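You operate a simulated robot arm through the tools that you are given. There is no shell and no other tool.

You run a simulated robot arm. Do the job below in one go: nothing can be reset, and whatever is moved stays where it is left.

TASK
Put things in order on the top of small steel table. At the end: the yellow pad with purple band stands where the silver can marked spare with purple band (marked "BERRY") stood; the silver can marked spare with purple band is on the yellow square board; the white sleeve with two green bands stands where the yellow pad with purple band stood; the slotted block with yellow base stands where the white sleeve with two green bands stood; the padlock in black stands on top of the stack of small gold lids; whatever was shut is shut again. Leave all else as you found it, and nothing knocked over. Set down upright: can marked spare with purple band.

It is judged by the outcome, as a careful person would: the job done as asked, and still so three seconds after it is handed in. It fails if anything else is knocked over, pushed out of place, dropped, spilled or broken. Lids that push on must go on centred and level and be pressed home; caps that screw on are set level and turned clockwise until they are tight.

THE ROBOT
A 7-joint arm with a two-finger parallel gripper, fixed in place. Base frame: the origin is at the foot of the arm, x ahead of it, y to its left, z up; the work surface is at about z = 720. Lengths are in mm, angles in degrees, forces in N, time in s.
With the tool pointing down near the work surface it reaches from about 100 to 660 mm from the base axis. Its first joint turns from -66.0 to 66.0 degrees. Payload 1.57 kg.
The tool frame sits at the grasp point between the pads (the TCP): z along the fingers, y along the line on which they close. The tips reach 30 mm beyond it. The gripper opens to 80 mm. The fingers are 17 mm wide and 12 mm thick; the gripper's body (40 by 82 mm) begins 80 mm behind the TCP.
Orientation is that of the tool frame in the base frame, as [roll, pitch, yaw] about the fixed x, y, z axes, in that order (R = Rz(yaw) Ry(pitch) Rx(roll)). With the fingers straight down and closing along the base's y, the tool's x points along the base's -x, its y along +y and its z along -z.

THE INTERFACE
- The arm moves only by the tool send_rows. Its argument "plan" is a list of rows, each a list of 3 entries, a list of its own where there are three numbers: the shift along the tool's x, y, z in units of 25 mm (1.0 is 25 mm), then the turn, a rotation vector about the tool's x, y, z in units of 4 degrees (1.0 is 4 degrees), then the gripper command, from -1 (shut) to 1 (fully open), values between in proportion. In form: [[[tx, ty, tz], [wx, wy, wz], grip], ...]. A call has 1 to 20 rows; each row shifts and turns the commanded pose from where the row before left it, along the tool's axes as they then stand. A call with a number of a shift or a turn outside -1 to 1 is refused whole. A row lasts 0.2 s, in which the tool goes at most 50 mm and 8.6 degrees; a call with a longer step from one row to the next is refused whole, and so is a gripper value outside its range. Where a pose cannot be reached the arm comes as near as it can. A force on the tool above 40 N (or 10 N above the force at the start of the call, whichever is more), or a blocked arm, ends the call early, and 0.2 s more pass. Each finger travels about 72 mm/s and halts on what it meets, pressing with about 42 N; the grip force reading is that of the motor and also rises with nothing between the fingers. The clock runs only during rows and for 0.2 s after the last one: add rows that do not move to give the fingers time. The reply holds the time, the measured pose of the TCP, the force on the tool along the base axes, the opening and the grip force, in the units named above and with some noise, with the torque about the TCP (base axes, N m) and any sound that the robot's microphone picked up, and new pictures: "show" is both (left out), scene, wrist or none.
- Cameras (640 x 400 px; columns grow to the right, rows downward): "scene" is fixed at [66.7, 445.9, 1411.9]; the picture's right is [-0.60, -0.80, 0.00], its down [-0.58, 0.44, -0.69] and it looks along [0.55, -0.42, -0.73] (base axes); focal length 318 px, centre (320, 200). "wrist" rides on the gripper at [72, -7, -122] in the tool frame; the picture's right is [0.09, 1.00, 0.00], its down [-0.84, 0.08, -0.54] and it looks along [-0.54, 0.05, 0.84] (tool axes); focal length 238 px, centre (320, 200). There is no depth. A picture from a camera that has moved, and an enlarged one, comes with that camera's place and axes in the base frame and with its lens. The place of the scene camera against the robot may be out by one fixed shift of up to 12 mm in any direction.
- zoom(camera, box): a new picture of the part [left, top, right, bottom] of that camera's present view, enlarged. It takes no simulated time.
- hand_in(): hands the job in; it is judged then, once.

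Places have to be worked out from the pictures, the camera data and where the tool is seen. Open the gripper and draw the arm clear of the work before you hand the job in, unless the task says otherwise.

The tools are called after "Emit:" as a command line: name --argument value ..., lists and objects as JSON in quotes. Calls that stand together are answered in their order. send_rows: Moves the arm, as the interface text tells. Its arguments: {"type":"object","properties":{"plan":{"type":"array"},"show":{"type":"string","enum":["both","scene","wrist","none"]}},"required":["plan"]} The other tools are called the same way: zoom (camera, box) takes an enlarged picture of a part of a camera's view; hand_in () hands the job in.

At the start:

```text
t: 0.0
ee_pos: [428.8, 160.4, 1081.2]
tool_rot: [180.0, 0.0, 180.0]
force: [-0.5, -0.4, 0.1]
torque: [0.03, 0.01, -0.02]
width: 80.0
gripper_force: 0.0
```

scene: 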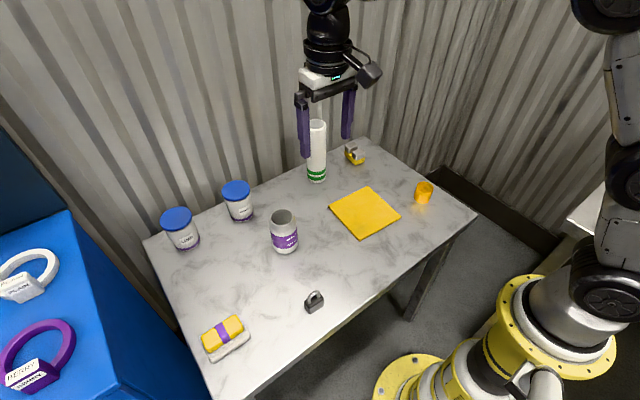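
wrist: 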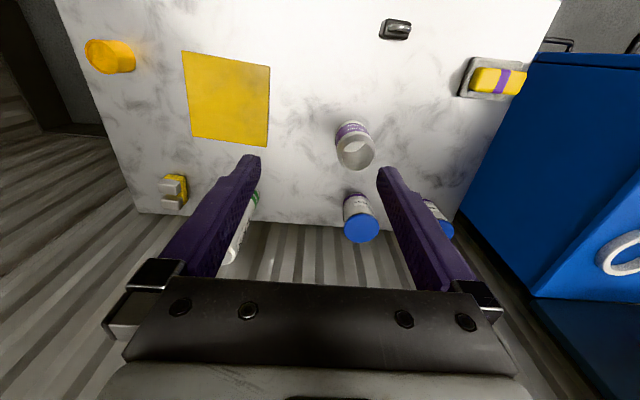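

I start by looking closer at the items on the table to identify them.

Emit:
zoom --camera "scene" --box '[140, 150, 340, 275]'

Emit:
zoom --camera "scene" --box '[280, 100, 480, 225]'

Emit:
zoom --camera "scene" --box '[180, 260, 360, 372]'

Emit:
zoom --camera "wrist" --box '[60, 20, 300, 220]'

Emit:
zoom --camera "wrist" --box '[320, 0, 560, 200]'

```text
3.20 times, centred on (240, 212) of scene
camera zoom: at [66.7, 445.9, 1411.9], right [-0.6, -0.8, 0.0], down [-0.58, 0.44, -0.69], along [0.55, -0.42, -0.73], focal length 1016 px, centre (576, 160)
```

zoom: 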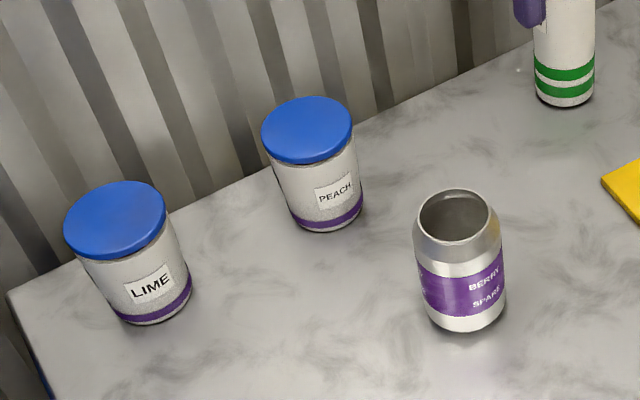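

```text
3.20 times, centred on (380, 162) of scene
camera zoom: at [66.7, 445.9, 1411.9], right [-0.6, -0.8, 0.0], down [-0.58, 0.44, -0.69], along [0.55, -0.42, -0.73], focal length 1016 px, centre (128, 320)
```

zoom: 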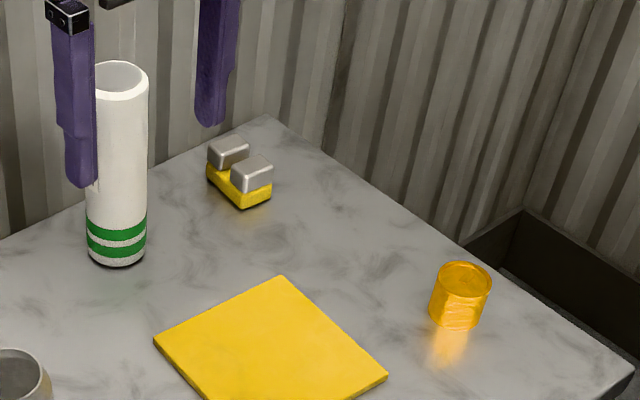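

```text
3.56 times, centred on (270, 316) of scene
camera zoom: at [66.7, 445.9, 1411.9], right [-0.6, -0.8, 0.0], down [-0.58, 0.44, -0.69], along [0.55, -0.42, -0.73], focal length 1129 px, centre (498, -212)
```

zoom: 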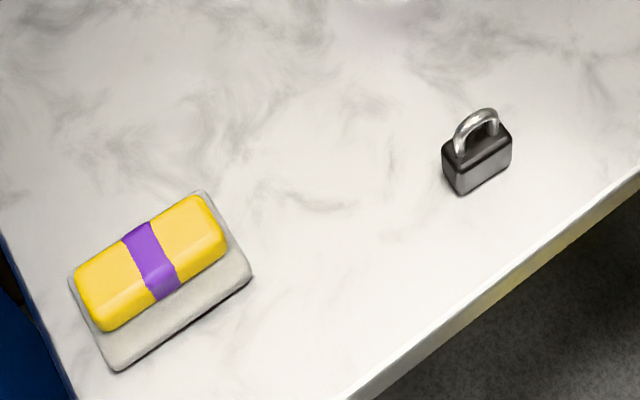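

```text
2.00 times, centred on (180, 120) of wrist
camera zoom: at [356.1, 154.8, 1203.5], right [-0.09, 1.0, 0.0], down [0.84, 0.08, 0.54], along [0.54, 0.05, -0.84], focal length 477 px, centre (600, 360)
```

zoom: 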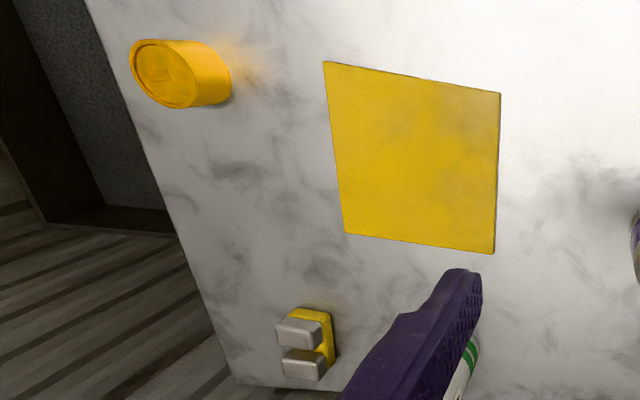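

```text
2.00 times, centred on (440, 100) of wrist
camera zoom: at [356.1, 154.8, 1203.5], right [-0.09, 1.0, 0.0], down [0.84, 0.08, 0.54], along [0.54, 0.05, -0.84], focal length 477 px, centre (80, 400)
```

zoom: 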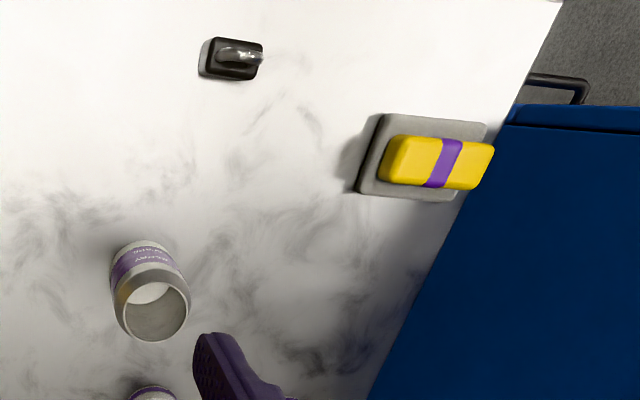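

The items are identified: an open BERRY/SPARE can, a yellow pad on a grey slab, a tall sleeve with green bands, the slotted block at the back, a gold lid stack at right, and a padlock at the front. I first move the wrist camera closer to the can to measure its place, keeping the arm high.

Emit:
send_rows --plan '[[[0.79, 0.68, 0.81], [0, 0, 0], 1], [[0.79, 0.68, 0.81], [0, 0, 0], 1], [[0.79, 0.68, 0.81], [0, 0, 0], 1], [[0.79, 0.68, 0.81], [0, 0, 0], 1], [[0, 0, 0], [0, 0, 0], 1]]' --show "both"

```text
t: 1.2
ee_pos: [349.8, 228.4, 1002.3]
tool_rot: [180.0, 0.2, 180.0]
force: [0.2, -0.1, -0.7]
torque: [-0.03, -0.01, -0.01]
width: 79.7
gripper_force: 0.0
camera wrist: at [276.9, 222.8, 1123.7], right [-0.09, 1.0, 0.0], down [0.84, 0.08, 0.54], along [0.54, 0.05, -0.84], focal length 238 px, centre (320, 200)
```

scene: 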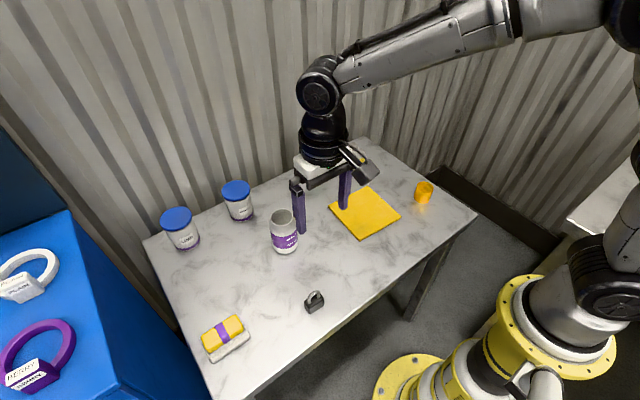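
wrist: 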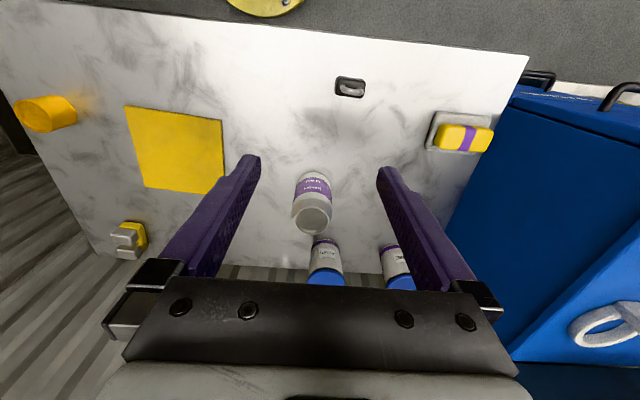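

Emit:
zoom --camera "wrist" --box '[260, 150, 380, 250]'

Emit:
zoom --camera "wrist" --box '[400, 90, 520, 165]'

Emit:
zoom --camera "wrist" --box '[300, 60, 400, 122]'

Emit:
zoom --camera "wrist" --box '[0, 80, 260, 270]'

```text
4.00 times, centred on (320, 200) of wrist
camera zoom: at [276.9, 222.8, 1123.7], right [-0.09, 1.0, 0.0], down [0.84, 0.08, 0.54], along [0.54, 0.05, -0.84], focal length 953 px, centre (320, 200)
```

zoom: 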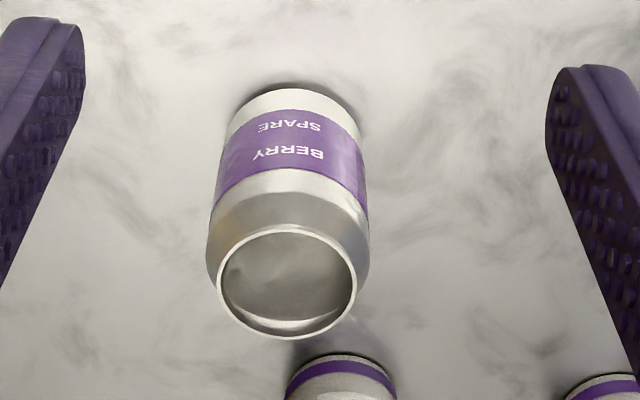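

```text
5.33 times, centred on (460, 128) of wrist
camera zoom: at [276.9, 222.8, 1123.7], right [-0.09, 1.0, 0.0], down [0.84, 0.08, 0.54], along [0.54, 0.05, -0.84], focal length 1271 px, centre (-427, 587)
```

zoom: 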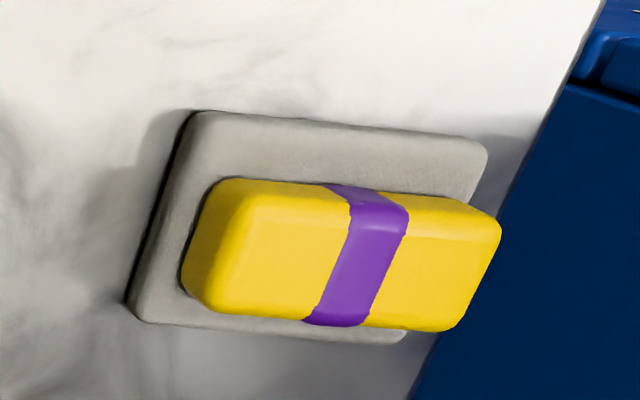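

```text
6.40 times, centred on (350, 91) of wrist
camera zoom: at [276.9, 222.8, 1123.7], right [-0.09, 1.0, 0.0], down [0.84, 0.08, 0.54], along [0.54, 0.05, -0.84], focal length 1525 px, centre (128, 898)
```

zoom: 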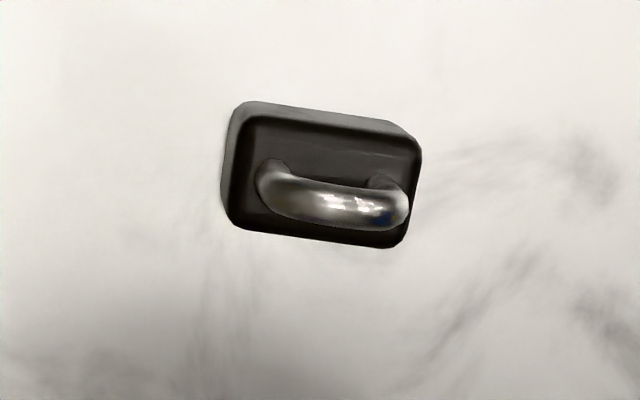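

```text
2.11 times, centred on (130, 175) of wrist
camera zoom: at [276.9, 222.8, 1123.7], right [-0.09, 1.0, 0.0], down [0.84, 0.08, 0.54], along [0.54, 0.05, -0.84], focal length 502 px, centre (720, 253)
```

zoom: 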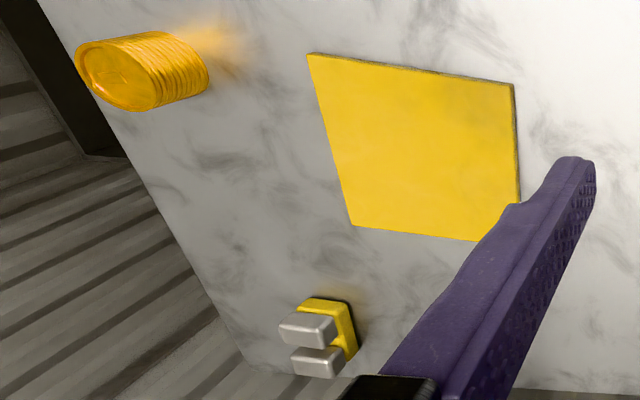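

From two wrist views the BERRY can sits at about (502, 231), 66 mm across, rim at about z 834; the board's centre is about (462, -9). I go above the can with open fingers and check.

Emit:
send_rows --plan '[[[-0.87, 0.013, 0.3], [0, 0, 0], 1], [[-0.87, 0.013, 0.5], [0, 0, 0], 1], [[-0.87, 0.013, 0.6], [0, 0, 0], 1], [[-0.87, 0.013, 0.6], [0, 0, 0], 1], [[-0.87, 0.013, 0.6], [0, 0, 0], 1], [[-0.87, 0.013, 0.6], [0, 0, 0], 1], [[-0.87, 0.013, 0.6], [0, 0, 0], 1], [[0, 0, 0], [0, 0, 0], 1]]' --show "both"

```text
t: 3.0
ee_pos: [504.8, 228.1, 907.7]
tool_rot: [179.9, 0.2, 179.9]
force: [-0.4, 0.1, 0.5]
torque: [-0.01, 0.0, -0.01]
width: 79.9
gripper_force: 0.1
camera wrist: at [430.5, 223.2, 1028.8], right [-0.09, 1.0, 0.0], down [0.84, 0.08, 0.54], along [0.54, 0.05, -0.84], focal length 238 px, centre (320, 200)
```

scene: 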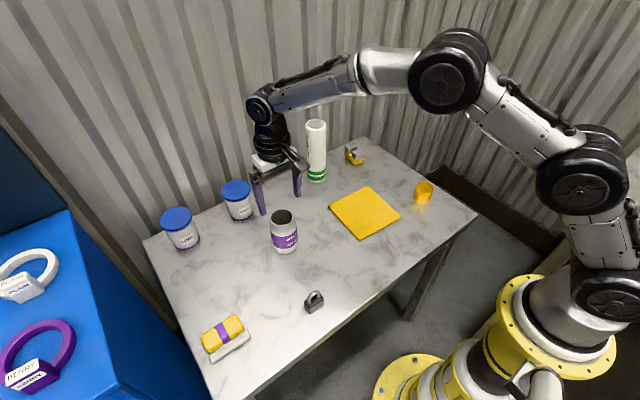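
wrist: 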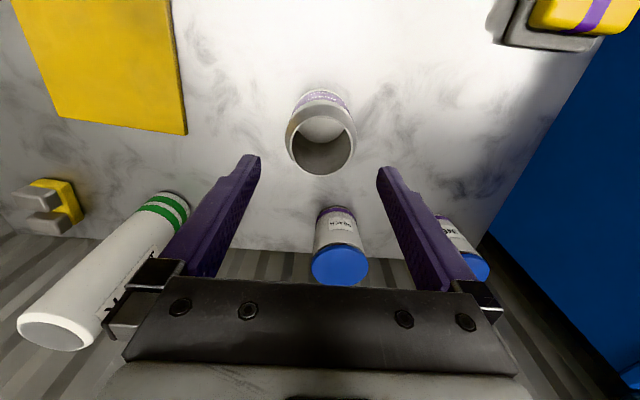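

Emit:
zoom --camera "wrist" --box '[260, 75, 380, 175]'

Emit:
zoom --camera "wrist" --box '[0, 160, 210, 360]'

Emit:
zoom --camera "scene" --box '[290, 110, 380, 200]'

```text
4.00 times, centred on (320, 125) of wrist
camera zoom: at [430.5, 223.2, 1028.8], right [-0.09, 1.0, 0.0], down [0.84, 0.08, 0.54], along [0.54, 0.05, -0.84], focal length 953 px, centre (320, 500)
```

zoom: 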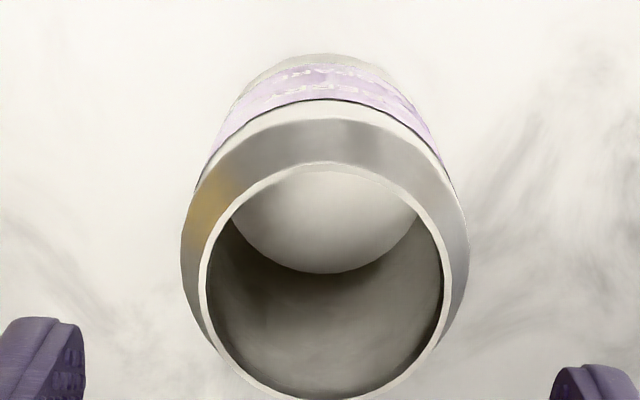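

```text
2.00 times, centred on (105, 260) of wrist
camera zoom: at [430.5, 223.2, 1028.8], right [-0.09, 1.0, 0.0], down [0.84, 0.08, 0.54], along [0.54, 0.05, -0.84], focal length 477 px, centre (750, 80)
```

zoom: 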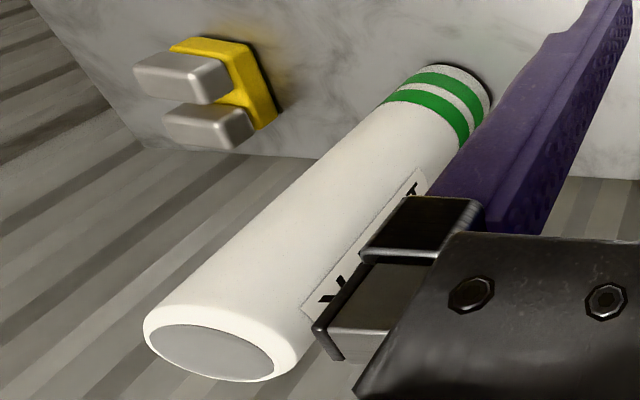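

```text
4.44 times, centred on (335, 155) of scene
camera zoom: at [66.7, 445.9, 1411.9], right [-0.6, -0.8, 0.0], down [-0.58, 0.44, -0.69], along [0.55, -0.42, -0.73], focal length 1411 px, centre (253, 400)
```

zoom: 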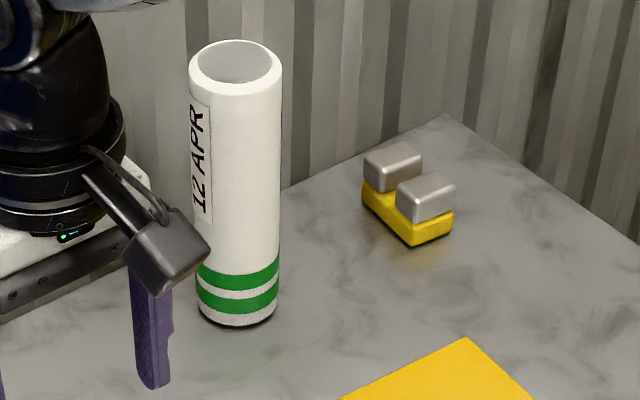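

The rim appears centred between the fingers at about (501, 230), so I descend 125 mm around the can and close on it gently.

Emit:
send_rows --plan '[[[0.02, 0, 1], [0, 0, 0], 1], [[0, 0, 1], [0, 0, 0], 1], [[0, 0, 1], [0, 0, 0], 1], [[0, 0, 1], [0, 0, 0], 1], [[0, 0, 0.9], [0, 0, 0], 1], [[0, 0, 0], [0, 0, 0], 1]]' --show "both"

```text
t: 4.4
ee_pos: [501.4, 231.6, 785.2]
tool_rot: [180.0, 0.0, -180.0]
force: [0.2, 0.1, -0.4]
torque: [0.0, -0.04, -0.01]
width: 80.2
gripper_force: 0.0
camera wrist: at [429.3, 226.3, 906.2], right [-0.09, 1.0, 0.0], down [0.84, 0.08, 0.54], along [0.54, 0.05, -0.84], focal length 238 px, centre (320, 200)
```

scene: 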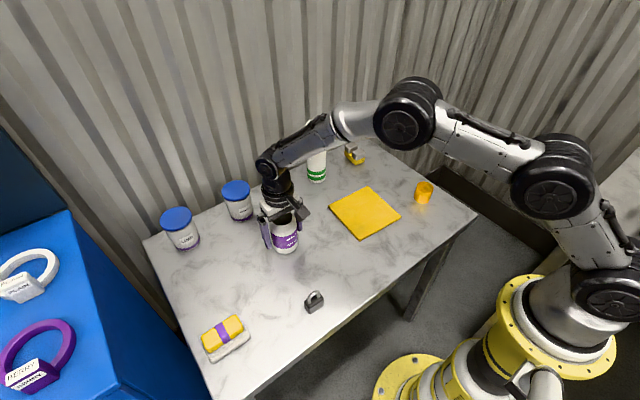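
wrist: 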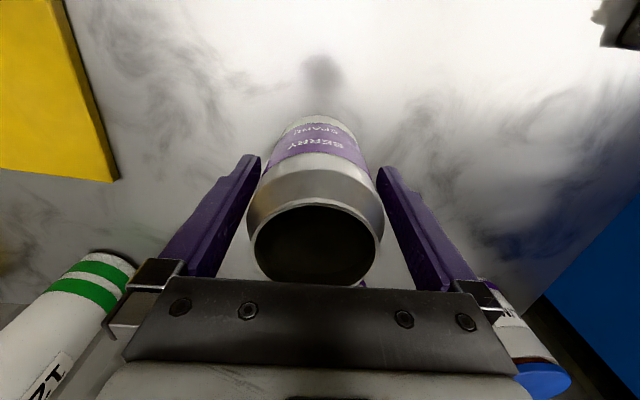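

The can is between the fingers with space on both sides; I close on it.

Emit:
send_rows --plan '[[[0, 0, 0], [0, 0, 0], 0.7], [[0, 0, 0], [0, 0, 0], 0.55], [[0, 0, 0], [0, 0, 0], 0.5], [[0, 0, 0], [0, 0, 0], 0.5]]' --show "wrist"

```text
t: 5.4
ee_pos: [502.6, 232.0, 785.2]
tool_rot: [180.0, 0.0, 180.0]
force: [0.3, -0.1, 0.4]
torque: [-0.04, -0.01, 0.02]
width: 63.3
gripper_force: 42.2
camera wrist: at [429.3, 226.3, 906.5], right [-0.09, 1.0, 0.0], down [0.84, 0.08, 0.54], along [0.54, 0.05, -0.84], focal length 238 px, centre (320, 200)
```

wrist: 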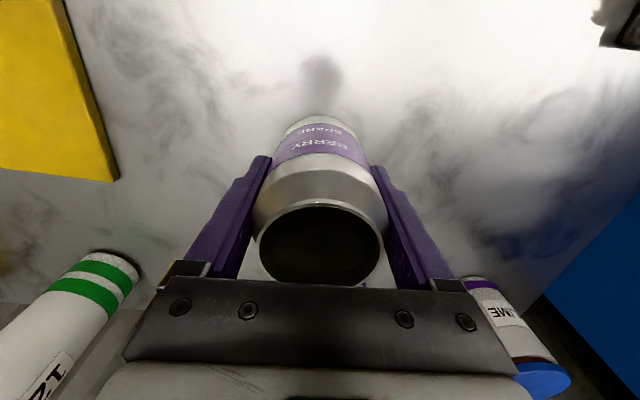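

Grip reading is 63 mm at 42 N, so the can is held. I lift 100 mm straight up and carry it level to above the yellow board's centre.

Emit:
send_rows --plan '[[[0, 0, -0.5], [0, 0, 0], 0.5], [[0, 0, -1], [0, 0, 0], 0.5], [[0, 0, -1], [0, 0, 0], 0.5], [[0, 0, -1], [0, 0, 0], 0.5], [[0, 0, -0.5], [0, 0, 0], 0.5], [[0.1, -0.5, 0], [0, 0, 0], 0.5], [[0.15, -0.9, 0], [0, 0, 0], 0.5], [[0.15, -1, 0], [0, 0, 0], 0.5], [[0.15, -1, 0], [0, 0, 0], 0.5], [[0.15, -1, 0], [0, 0, 0], 0.5], [[0.15, -1, 0], [0, 0, 0], 0.5], [[0.15, -1, 0], [0, 0, 0], 0.5], [[0.15, -1, 0], [0, 0, 0], 0.5], [[0.15, -0.9, 0], [0, 0, 0], 0.5], [[0.15, -0.79, 0], [0, 0, 0], 0.5], [[0.11, -0.5, 0], [0, 0, 0], 0.5], [[0, 0, 0], [0, 0, 0], 0.5]]' --show "both"

```text
t: 9.0
ee_pos: [464.1, -11.1, 884.3]
tool_rot: [-180.0, 0.0, -180.0]
force: [-0.9, 0.7, -0.7]
torque: [0.03, -0.02, 0.03]
width: 63.7
gripper_force: 41.8
camera wrist: at [389.9, -17.1, 1005.6], right [-0.09, 1.0, 0.0], down [0.84, 0.08, 0.54], along [0.54, 0.05, -0.84], focal length 238 px, centre (320, 200)
```

scene: 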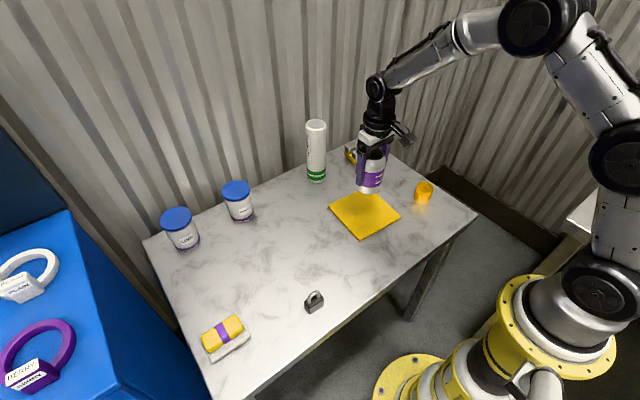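
wrist: 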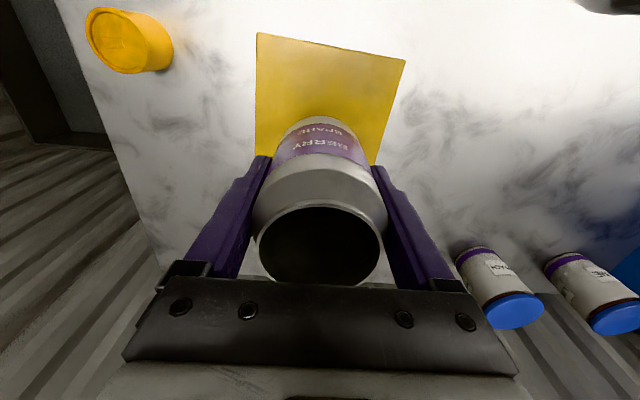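

The can is over the board's centre (estimated (464, -9)). I zoom to see the board's thickness before lowering.

Emit:
zoom --camera "scene" --box '[315, 170, 415, 250]'

Emit:
send_rows --plan '[[[0, 0, 0.6], [0, 0, 0], 0.5], [[0, 0, 0.8], [0, 0, 0], 0.5], [[0, 0, 0.8], [0, 0, 0], 0.5], [[0, 0, 0.6], [0, 0, 0], 0.5], [[0, 0, 0.4], [0, 0, 0], 0.5], [[0, 0, 0], [0, 0, 0], 0.5]]' --show "scene"

```text
5.00 times, centred on (365, 210) of scene
camera zoom: at [66.7, 445.9, 1411.9], right [-0.6, -0.8, 0.0], down [-0.58, 0.44, -0.69], along [0.55, -0.42, -0.73], focal length 1588 px, centre (95, 150)
```

zoom: 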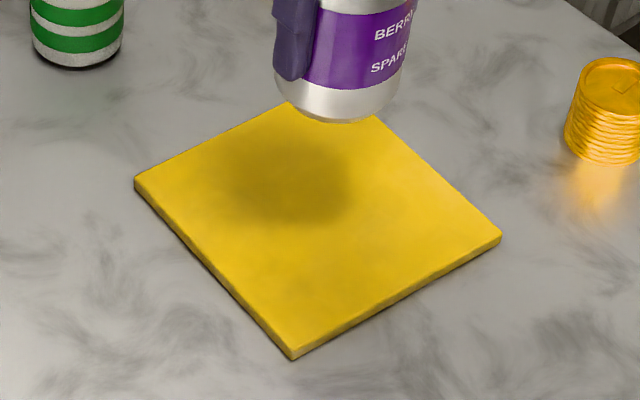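

```text
t: 10.4
ee_pos: [464.2, -10.0, 802.7]
tool_rot: [-180.0, 0.0, 180.0]
force: [-0.8, -0.5, -0.2]
torque: [-0.01, -0.01, 0.02]
width: 63.5
gripper_force: 42.0
```

scene: 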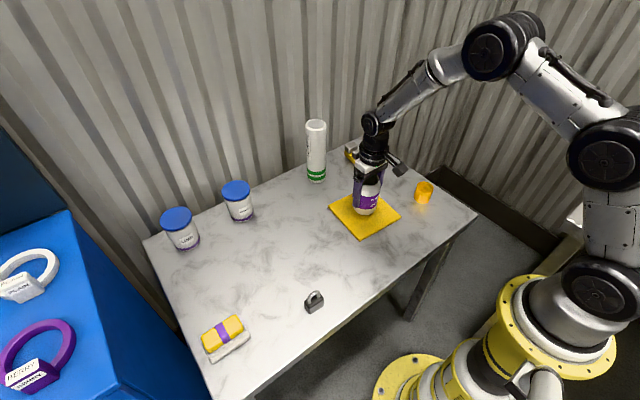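

Board is about 8–10 mm thick, so the can should touch at tool z ≈ 791–793. I step down slowly watching the force.

Emit:
send_rows --plan '[[[0, 0, 0.2], [0, 0, 0], 0.5], [[0, 0, 0.08], [0, 0, 0], 0.5], [[0, 0, 0.08], [0, 0, 0], 0.5], [[0, 0, 0], [0, 0, 0], 0.5]]' --show "scene"

Emit:
zoom --camera "scene" --box '[325, 160, 405, 240]'

```text
t: 11.4
ee_pos: [464.1, -10.1, 793.9]
tool_rot: [-179.9, 0.1, 180.0]
force: [-2.6, 2.3, 8.1]
torque: [0.14, 0.11, -0.01]
width: 63.3
gripper_force: 42.8
```

scene: 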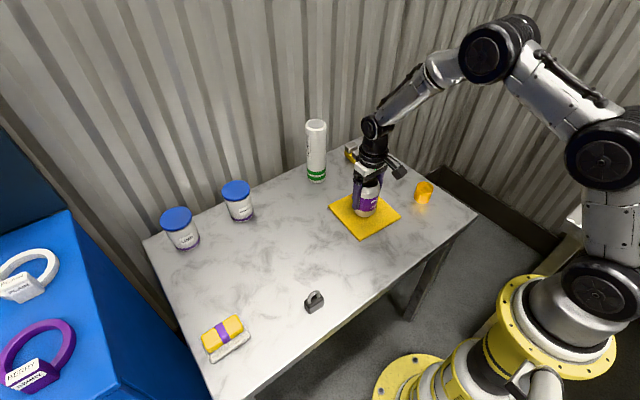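

```text
5.00 times, centred on (365, 200) of scene
camera zoom: at [66.5, 445.9, 1411.9], right [-0.6, -0.8, 0.0], down [-0.58, 0.44, -0.69], along [0.55, -0.42, -0.73], focal length 1588 px, centre (95, 200)
```

zoom: 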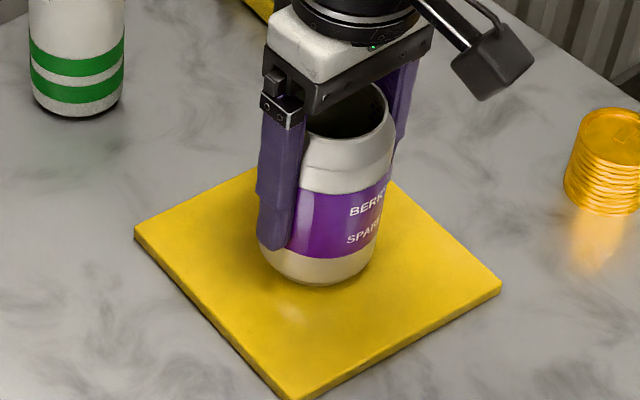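

The reading shows 8 N up, so the can is resting on the board. I open the fingers slowly and rise straight up.

Emit:
send_rows --plan '[[[0, 0, 0], [0, 0, 0], 0.6], [[0, 0, 0], [0, 0, 0], 0.7], [[0, 0, 0], [0, 0, 0], 0.85], [[0, 0, 0], [0, 0, 0], 1], [[0, 0, 0], [0, 0, 0], 1], [[0, 0, -0.4], [0, 0, 0], 1], [[0, 0, -0.8], [0, 0, 0], 1], [[0, 0, -1], [0, 0, 0], 1], [[0, 0, -1], [0, 0, 0], 1], [[0, 0, -1], [0, 0, 0], 1], [[0, 0, -1], [0, 0, 0], 1], [[0, 0, -0.8], [0, 0, 0], 1], [[0, 0, 0], [0, 0, 0], 1]]' --show "both"

```text
t: 14.2
ee_pos: [465.5, -8.6, 945.8]
tool_rot: [-180.0, 0.1, -180.0]
force: [1.1, 0.2, 0.0]
torque: [-0.03, -0.02, -0.02]
width: 79.9
gripper_force: 0.0
camera wrist: at [391.6, -13.9, 1066.2], right [-0.09, 1.0, 0.0], down [0.84, 0.08, 0.54], along [0.54, 0.05, -0.84], focal length 238 px, centre (320, 200)
```

scene: 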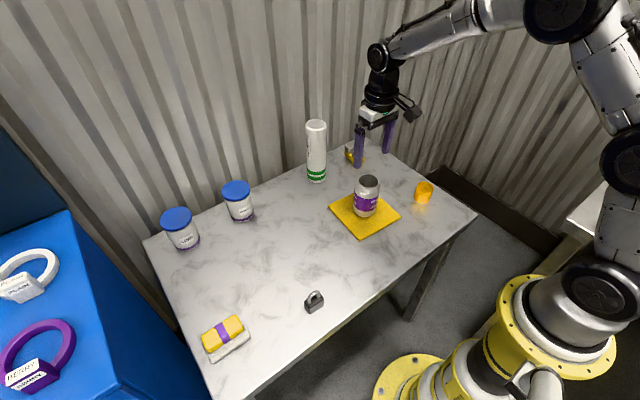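
wrist: 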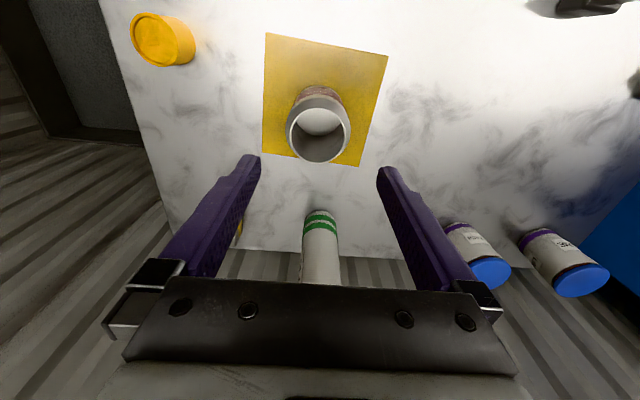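

The can stands upright and centred on the board. Now I move the camera over toward the pad, at safe height, to measure pad, slab and padlock.

Emit:
send_rows --plan '[[[0.3, 0.6, -0.3], [0, 0, 0], 1], [[0.453, 0.962, -0.2], [0, 0, 0], 1], [[0.453, 0.962, -0.2], [0, 0, 0], 1], [[0.453, 0.962, -0.2], [0, 0, 0], 1], [[0.453, 0.962, -0.2], [0, 0, 0], 1], [[0.453, 0.962, -0.2], [0, 0, 0], 1], [[0.453, 0.962, -0.14], [0, 0, 0], 1], [[0.453, 0.962, 0], [0, 0, 0], 1], [[0.453, 0.962, 0], [0, 0, 0], 1], [[0.453, 0.962, 0], [0, 0, 0], 1], [[0.453, 0.962, 0], [0, 0, 0], 1], [[0.453, 0.962, 0], [0, 0, 0], 1], [[0.453, 0.962, 0], [0, 0, 0], 1], [[0.453, 0.962, 0], [0, 0, 0], 1], [[0.453, 0.962, 0], [0, 0, 0], 1], [[0.453, 0.962, 0], [0, 0, 0], 1], [[0.453, 0.962, 0], [0, 0, 0], 1], [[0.153, 0.362, 0], [0, 0, 0], 1], [[0, 0, 0], [0, 0, 0], 1]]' --show "both"

Emit:
zoom --camera "wrist" --box '[260, 60, 420, 180]'

```text
t: 18.2
ee_pos: [270.7, 402.0, 980.6]
tool_rot: [-180.0, 0.0, -180.0]
force: [0.7, -0.6, 0.0]
torque: [-0.04, 0.01, 0.0]
width: 79.8
gripper_force: 0.1
camera wrist: at [196.9, 396.5, 1101.2], right [-0.09, 1.0, 0.0], down [0.84, 0.08, 0.54], along [0.54, 0.05, -0.84], focal length 238 px, centre (320, 200)
```

scene: 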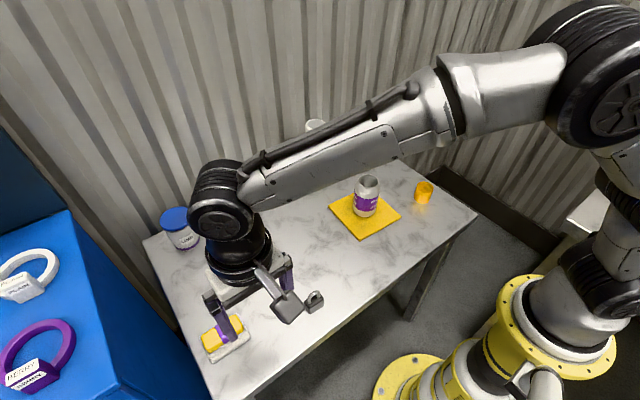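
wrist: 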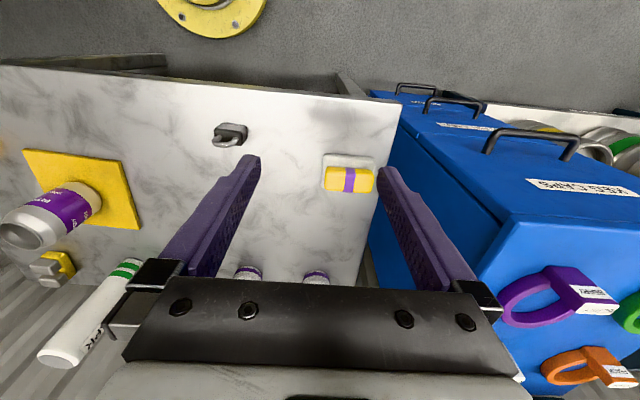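

```text
3.33 times, centred on (340, 120) of wrist
camera zoom: at [196.9, 396.5, 1101.2], right [-0.09, 1.0, 0.0], down [0.84, 0.08, 0.54], along [0.54, 0.05, -0.84], focal length 794 px, centre (253, 467)
```

zoom: 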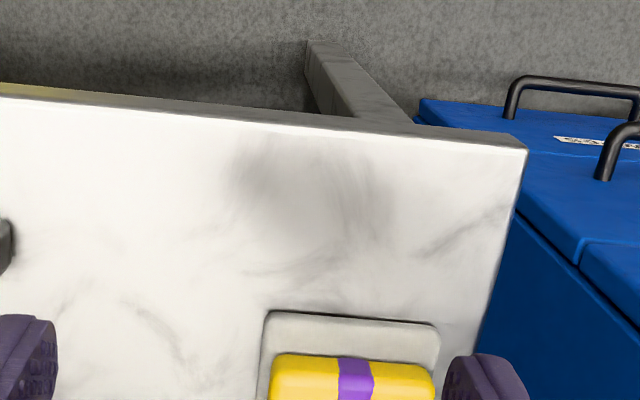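

Emit:
zoom --camera "wrist" --box '[290, 130, 410, 220]'

Emit:
zoom --camera "wrist" --box '[190, 110, 270, 160]'

Emit:
zoom --camera "scene" --box '[180, 280, 340, 390]'

```text
4.44 times, centred on (350, 175) of wrist
camera zoom: at [196.9, 396.5, 1101.2], right [-0.09, 1.0, 0.0], down [0.84, 0.08, 0.54], along [0.54, 0.05, -0.84], focal length 1059 px, centre (187, 311)
```

zoom: 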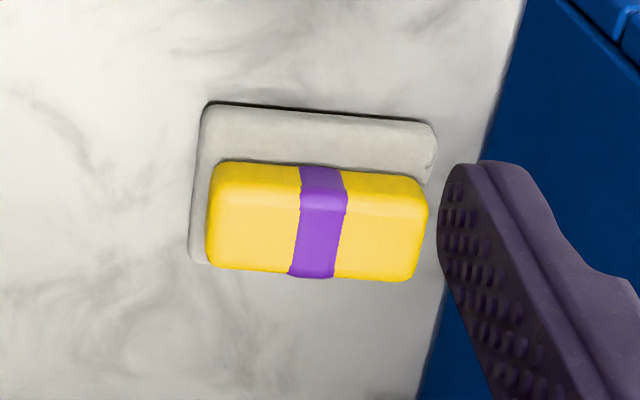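

```text
8.00 times, centred on (230, 135) of wrist
camera zoom: at [196.9, 396.5, 1101.2], right [-0.09, 1.0, 0.0], down [0.84, 0.08, 0.54], along [0.54, 0.05, -0.84], focal length 1907 px, centre (1040, 720)
```

zoom: 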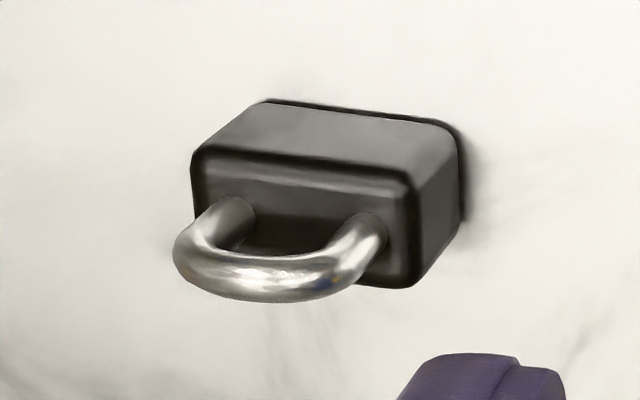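

```text
3.64 times, centred on (260, 335) of scene
camera zoom: at [66.7, 445.9, 1411.9], right [-0.6, -0.8, 0.0], down [-0.58, 0.44, -0.69], along [0.55, -0.42, -0.73], focal length 1155 px, centre (538, -291)
```

zoom: 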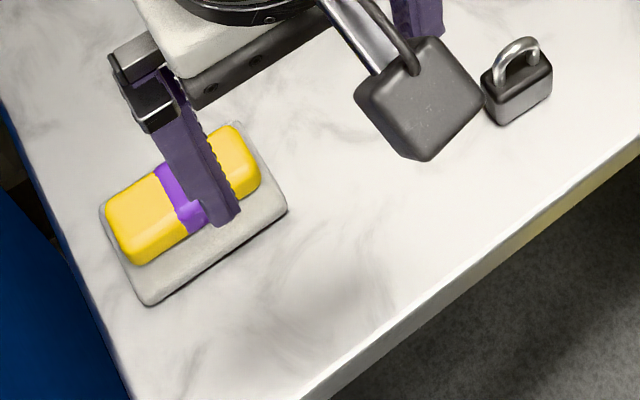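

The pad (about 78×37×27 mm) lies centred on the grey slab at about (379, 461) with its long side along y, so I must grip it across x. I rotate the tool 90° in place (camera ends on the −y side).

Emit:
send_rows --plan '[[[0, 0, 0], [0, 0, -1], 1], [[0, 0, 0], [0, 0, -1], 1], [[0, 0, 0], [0, 0, -1], 1], [[0, 0, 0], [0, 0, -1], 1], [[0, 0, 0], [0, 0, -1], 1], [[0, 0, 0], [0, 0, -1], 1], [[0, 0, 0], [0, 0, -1], 1], [[0, 0, 0], [0, 0, -1], 1], [[0, 0, 0], [0, 0, -1], 1], [[0, 0, 0], [0, 0, -1], 1], [[0, 0, 0], [0, 0, -1], 1], [[0, 0, 0], [0, 0, -1], 1], [[0, 0, 0], [0, 0, -1], 1], [[0, 0, 0], [0, 0, -1], 1], [[0, 0, 0], [0, 0, -1], 1], [[0, 0, 0], [0, 0, -1], 1], [[0, 0, 0], [0, 0, -1], 1], [[0, 0, 0], [0, 0, -1], 1], [[0, 0, 0], [0, 0, -1], 1], [[0, 0, 0], [0, 0, -1], 1]]' --show "none"

Emit:
send_rows --plan '[[[0, 0, 0], [0, 0, -1], 1], [[0, 0, 0], [0, 0, -1], 1], [[0, 0, 0], [0, 0, -0.5], 1], [[0, 0, 0], [0, 0, 0], 1]]' --show "both"

```text
t: 22.4
ee_pos: [270.0, 400.5, 981.1]
tool_rot: [-180.0, 0.0, -100.0]
force: [0.3, 0.3, 0.7]
torque: [0.0, -0.01, -0.01]
width: 79.9
gripper_force: 0.1
```

```text
t: 23.4
ee_pos: [270.7, 400.9, 980.7]
tool_rot: [-180.0, 0.0, -89.9]
force: [-0.6, -1.1, -1.0]
torque: [0.0, 0.04, 0.01]
width: 79.9
gripper_force: 0.1
camera wrist: at [275.5, 329.9, 1102.4], right [-1.0, -0.09, 0.0], down [-0.08, 0.84, 0.54], along [-0.05, 0.54, -0.84], focal length 238 px, centre (320, 200)
```

scene: 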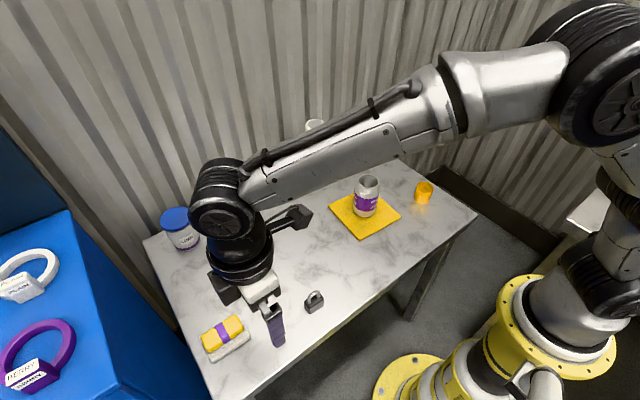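
wrist: 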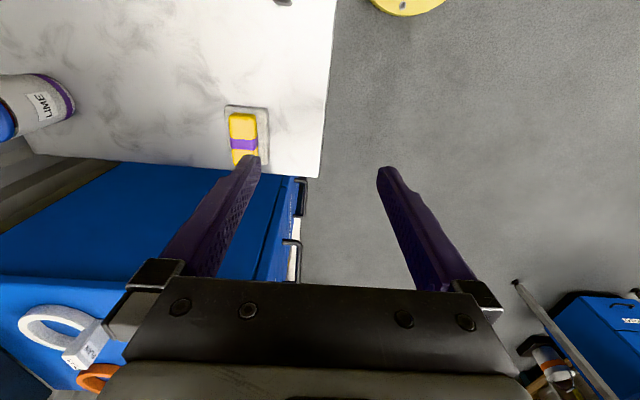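

Rotated fine. I move above the pad, still well clear, for a closer look down.

Emit:
send_rows --plan '[[[-0.322, -0.876, 0.638], [0, 0, 0], 1], [[-0.322, -0.876, 0.638], [0, 0, 0], 1], [[-0.322, -0.876, 0.638], [0, 0, 0], 1], [[-0.322, -0.876, 0.638], [0, 0, 0], 1], [[-0.322, -0.876, 0.638], [0, 0, 0], 1], [[0, 0, 0], [0, 0, 0], 1]]' --show "both"

Emit:
zoom --camera "wrist" --box '[260, 90, 380, 190]'

```text
t: 24.8
ee_pos: [380.9, 441.1, 902.0]
tool_rot: [179.9, 0.1, -90.0]
force: [0.0, 1.1, -0.5]
torque: [-0.01, -0.01, -0.01]
width: 79.9
gripper_force: 0.0
camera wrist: at [386.7, 371.5, 1023.3], right [-1.0, -0.09, 0.0], down [-0.08, 0.84, 0.54], along [-0.05, 0.54, -0.84], focal length 238 px, centre (320, 200)
```

scene: 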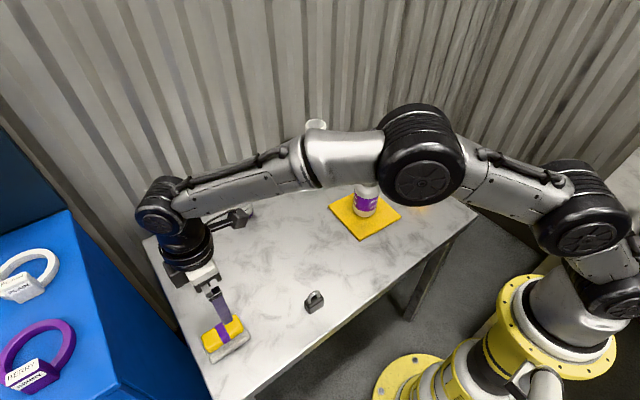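
wrist: 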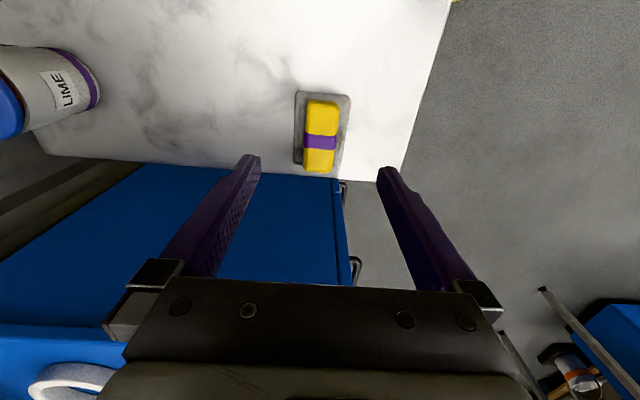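

```text
4.00 times, centred on (320, 140) of wrist
camera zoom: at [386.7, 371.5, 1023.3], right [-1.0, -0.09, 0.0], down [-0.08, 0.84, 0.54], along [-0.05, 0.54, -0.84], focal length 953 px, centre (320, 440)
```

zoom: 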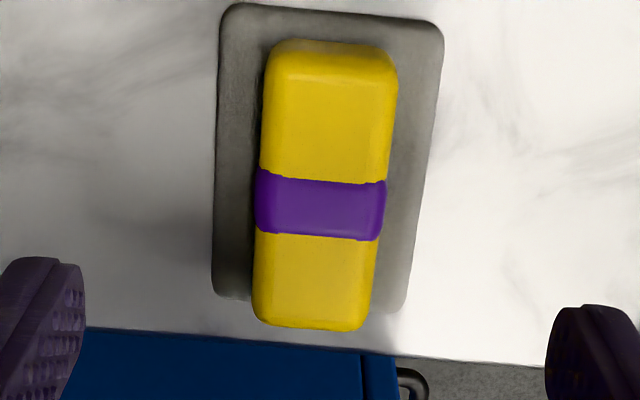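

The pad lies about 1.6 mm in −x and 20 mm in +y from the tool; its top is near z 760. I align over it and descend so the tips are around z 745, then check.

Emit:
send_rows --plan '[[[-0.4, 0.032, 0.4], [0, 0, 0], 1], [[-0.372, 0.032, 0.8], [0, 0, 0], 1], [[0, 0, 1], [0, 0, 0], 1], [[0, 0, 1], [0, 0, 0], 1], [[0, 0, 1], [0, 0, 0], 1], [[0, 0, 0.86], [0, 0, 0], 1], [[0, 0, 0], [0, 0, 0], 1]]' --show "both"

Emit:
zoom --camera "scene" --box '[180, 270, 280, 370]'

Emit:
zoom --camera "wrist" --box '[240, 80, 400, 240]'

```text
t: 26.4
ee_pos: [377.2, 460.9, 774.9]
tool_rot: [-179.9, -0.1, -90.1]
force: [-0.6, 0.0, -0.3]
torque: [-0.03, -0.02, 0.04]
width: 79.9
gripper_force: 0.1
camera wrist: at [383.3, 390.6, 896.4], right [-1.0, -0.09, 0.0], down [-0.08, 0.84, 0.54], along [-0.05, 0.54, -0.84], focal length 238 px, centre (320, 200)
```

scene: 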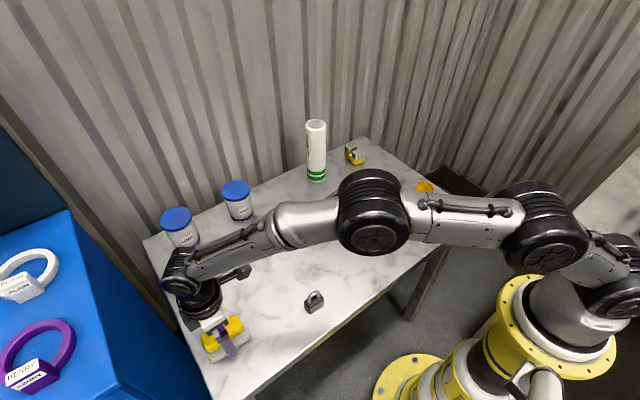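
wrist: 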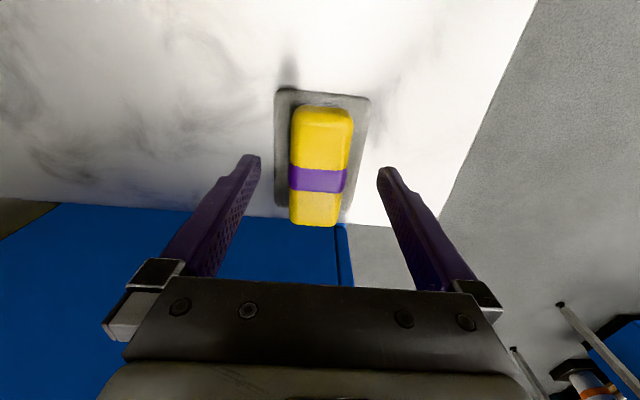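

```text
4.00 times, centred on (230, 320) of scene
camera zoom: at [66.7, 445.9, 1411.9], right [-0.6, -0.8, 0.0], down [-0.58, 0.44, -0.69], along [0.55, -0.42, -0.73], focal length 1270 px, centre (680, -280)
```

zoom: 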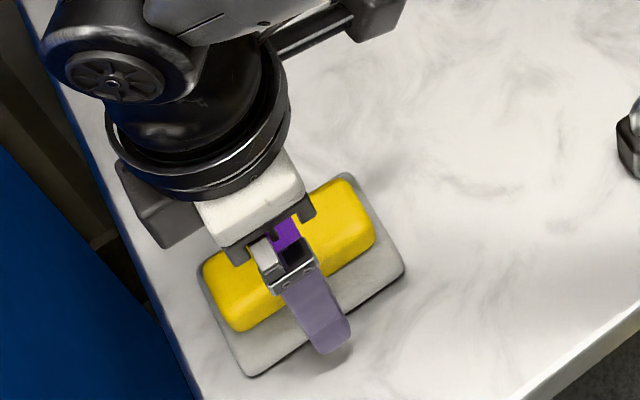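

```text
2.50 times, centred on (320, 160) of wrist
camera zoom: at [383.3, 390.6, 896.4], right [-1.0, -0.09, 0.0], down [-0.08, 0.84, 0.54], along [-0.05, 0.54, -0.84], focal length 596 px, centre (320, 300)
```

zoom: 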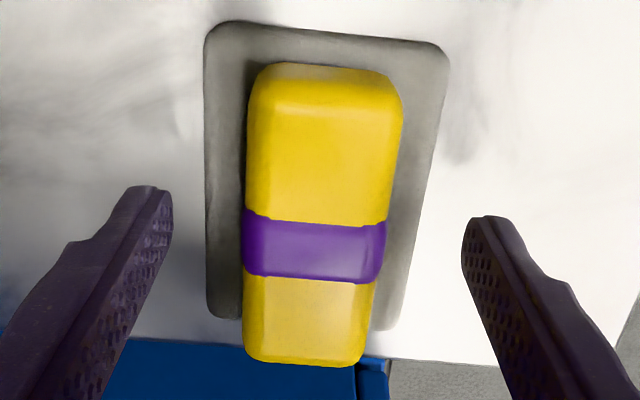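

The pad is centred between the fingers and the tips are outside the slab. I lower 8 mm more and close on the pad.

Emit:
send_rows --plan '[[[0, 0, 0.16], [0, 0, 0], 1], [[0, 0, 0.16], [0, 0, 0], 1], [[0, 0, 0], [0, 0, 0], 0.6], [[0, 0, 0], [0, 0, 0], 0.2], [[0, 0, 0], [0, 0, 0], 0], [[0, 0, 0], [0, 0, 0], -0.2], [[0, 0, 0], [0, 0, 0], -0.2], [[0, 0, 0], [0, 0, 0], -0.2]]' --show "both"

Emit:
zoom --camera "wrist" --box '[240, 80, 400, 240]'

```text
t: 28.2
ee_pos: [378.1, 461.3, 767.0]
tool_rot: [-180.0, 0.1, -90.0]
force: [-0.1, -0.3, 1.1]
torque: [0.01, 0.0, -0.01]
width: 63.8
gripper_force: 42.0
camera wrist: at [384.1, 390.5, 888.2], right [-1.0, -0.09, 0.0], down [-0.08, 0.84, 0.54], along [-0.05, 0.54, -0.84], focal length 238 px, centre (320, 200)
```

scene: 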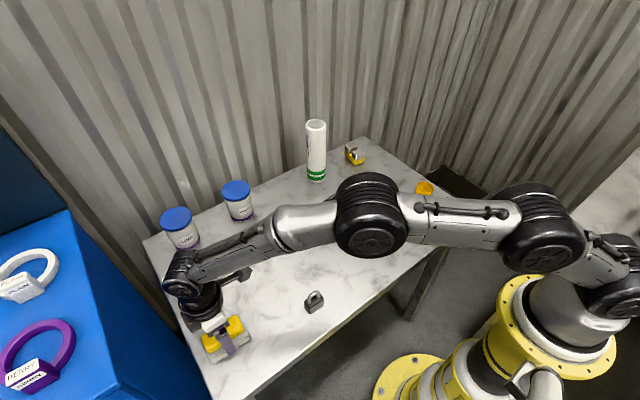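
wrist: 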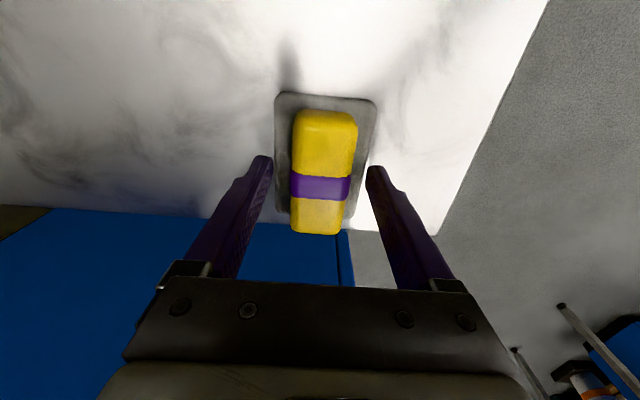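

```text
2.50 times, centred on (320, 160) of wrist
camera zoom: at [384.1, 390.5, 888.2], right [-1.0, -0.09, 0.0], down [-0.08, 0.84, 0.54], along [-0.05, 0.54, -0.84], focal length 596 px, centre (320, 300)
```

zoom: 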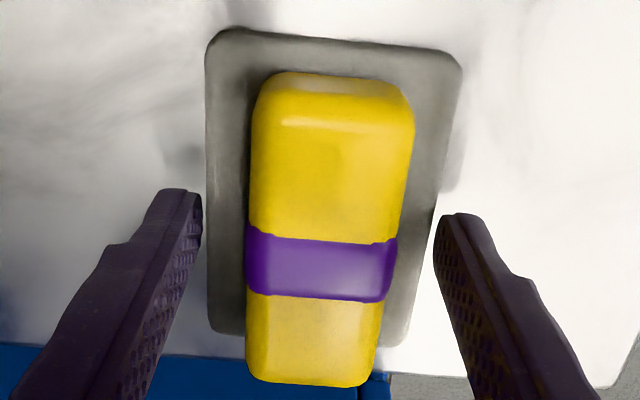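

The fingers stopped at 63.8 mm, which is the slab's width, not the pad's — so the slab's top is higher than I judged (just above z 737). I open again and raise 7 mm.

Emit:
send_rows --plan '[[[0, 0, 0], [0, 0, 0], 0.7], [[0, 0, 0], [0, 0, 0], 0.85], [[0, 0, 0], [0, 0, 0], 0.85], [[0, 0, -0.15], [0, 0, 0], 0.85], [[0, 0, -0.15], [0, 0, 0], 0.85], [[0, 0, 0], [0, 0, 0], 0.85]]' --show "both"

Emit:
zoom --camera "wrist" --box '[240, 80, 400, 240]'

Emit:
zoom --camera "scene" --box '[190, 300, 270, 380]'

```text
t: 29.6
ee_pos: [378.8, 461.1, 774.0]
tool_rot: [-180.0, 0.1, -90.0]
force: [0.3, -0.3, -0.7]
torque: [-0.01, 0.02, 0.01]
width: 74.3
gripper_force: 0.0
camera wrist: at [384.6, 389.9, 895.6], right [-1.0, -0.09, 0.0], down [-0.08, 0.84, 0.54], along [-0.05, 0.54, -0.84], focal length 238 px, centre (320, 200)
```

scene: 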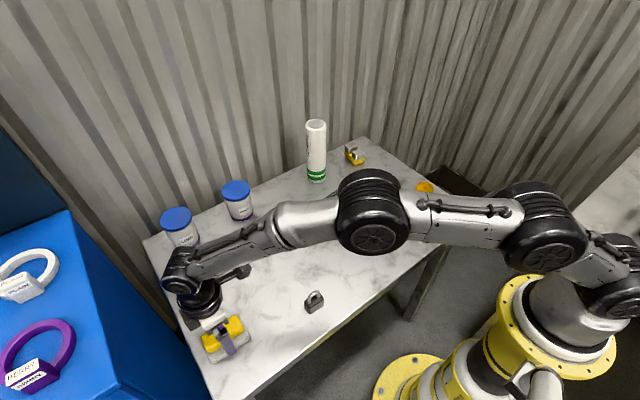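
wrist: 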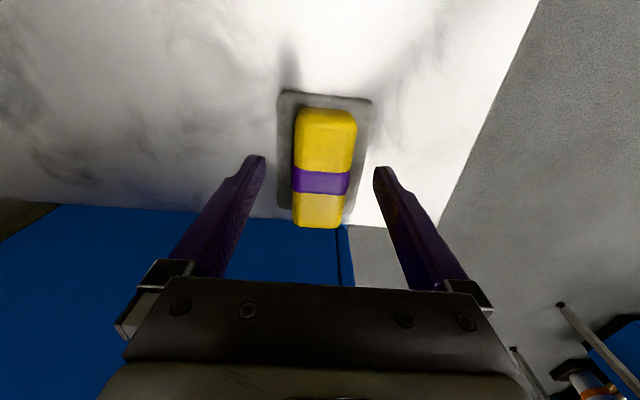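

```text
2.50 times, centred on (320, 160) of wrist
camera zoom: at [384.6, 389.9, 895.6], right [-1.0, -0.09, 0.0], down [-0.08, 0.84, 0.54], along [-0.05, 0.54, -0.84], focal length 596 px, centre (320, 300)
```

zoom: 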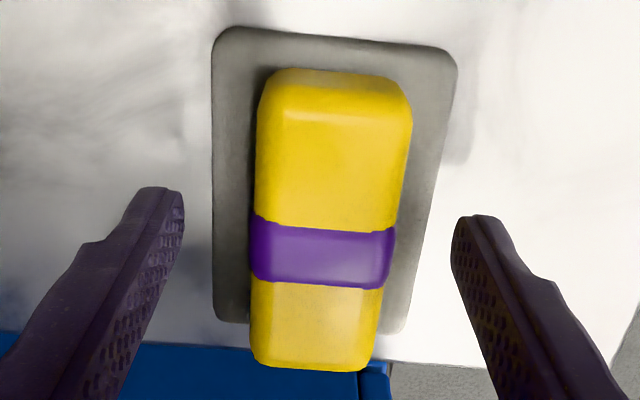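

```text
5.00 times, centred on (230, 340) of scene
camera zoom: at [66.7, 445.9, 1411.9], right [-0.6, -0.8, 0.0], down [-0.58, 0.44, -0.69], along [0.55, -0.42, -0.73], focal length 1588 px, centre (770, -500)
```

zoom: 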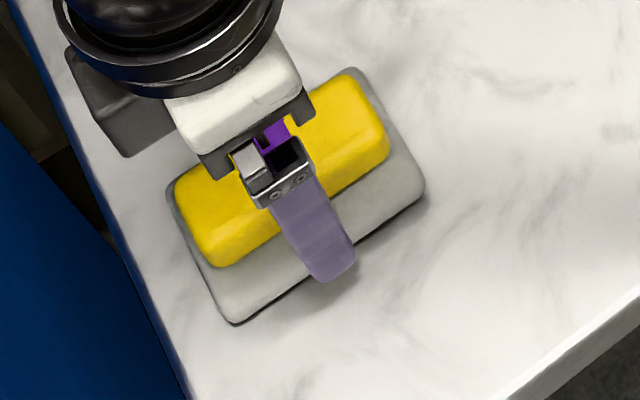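

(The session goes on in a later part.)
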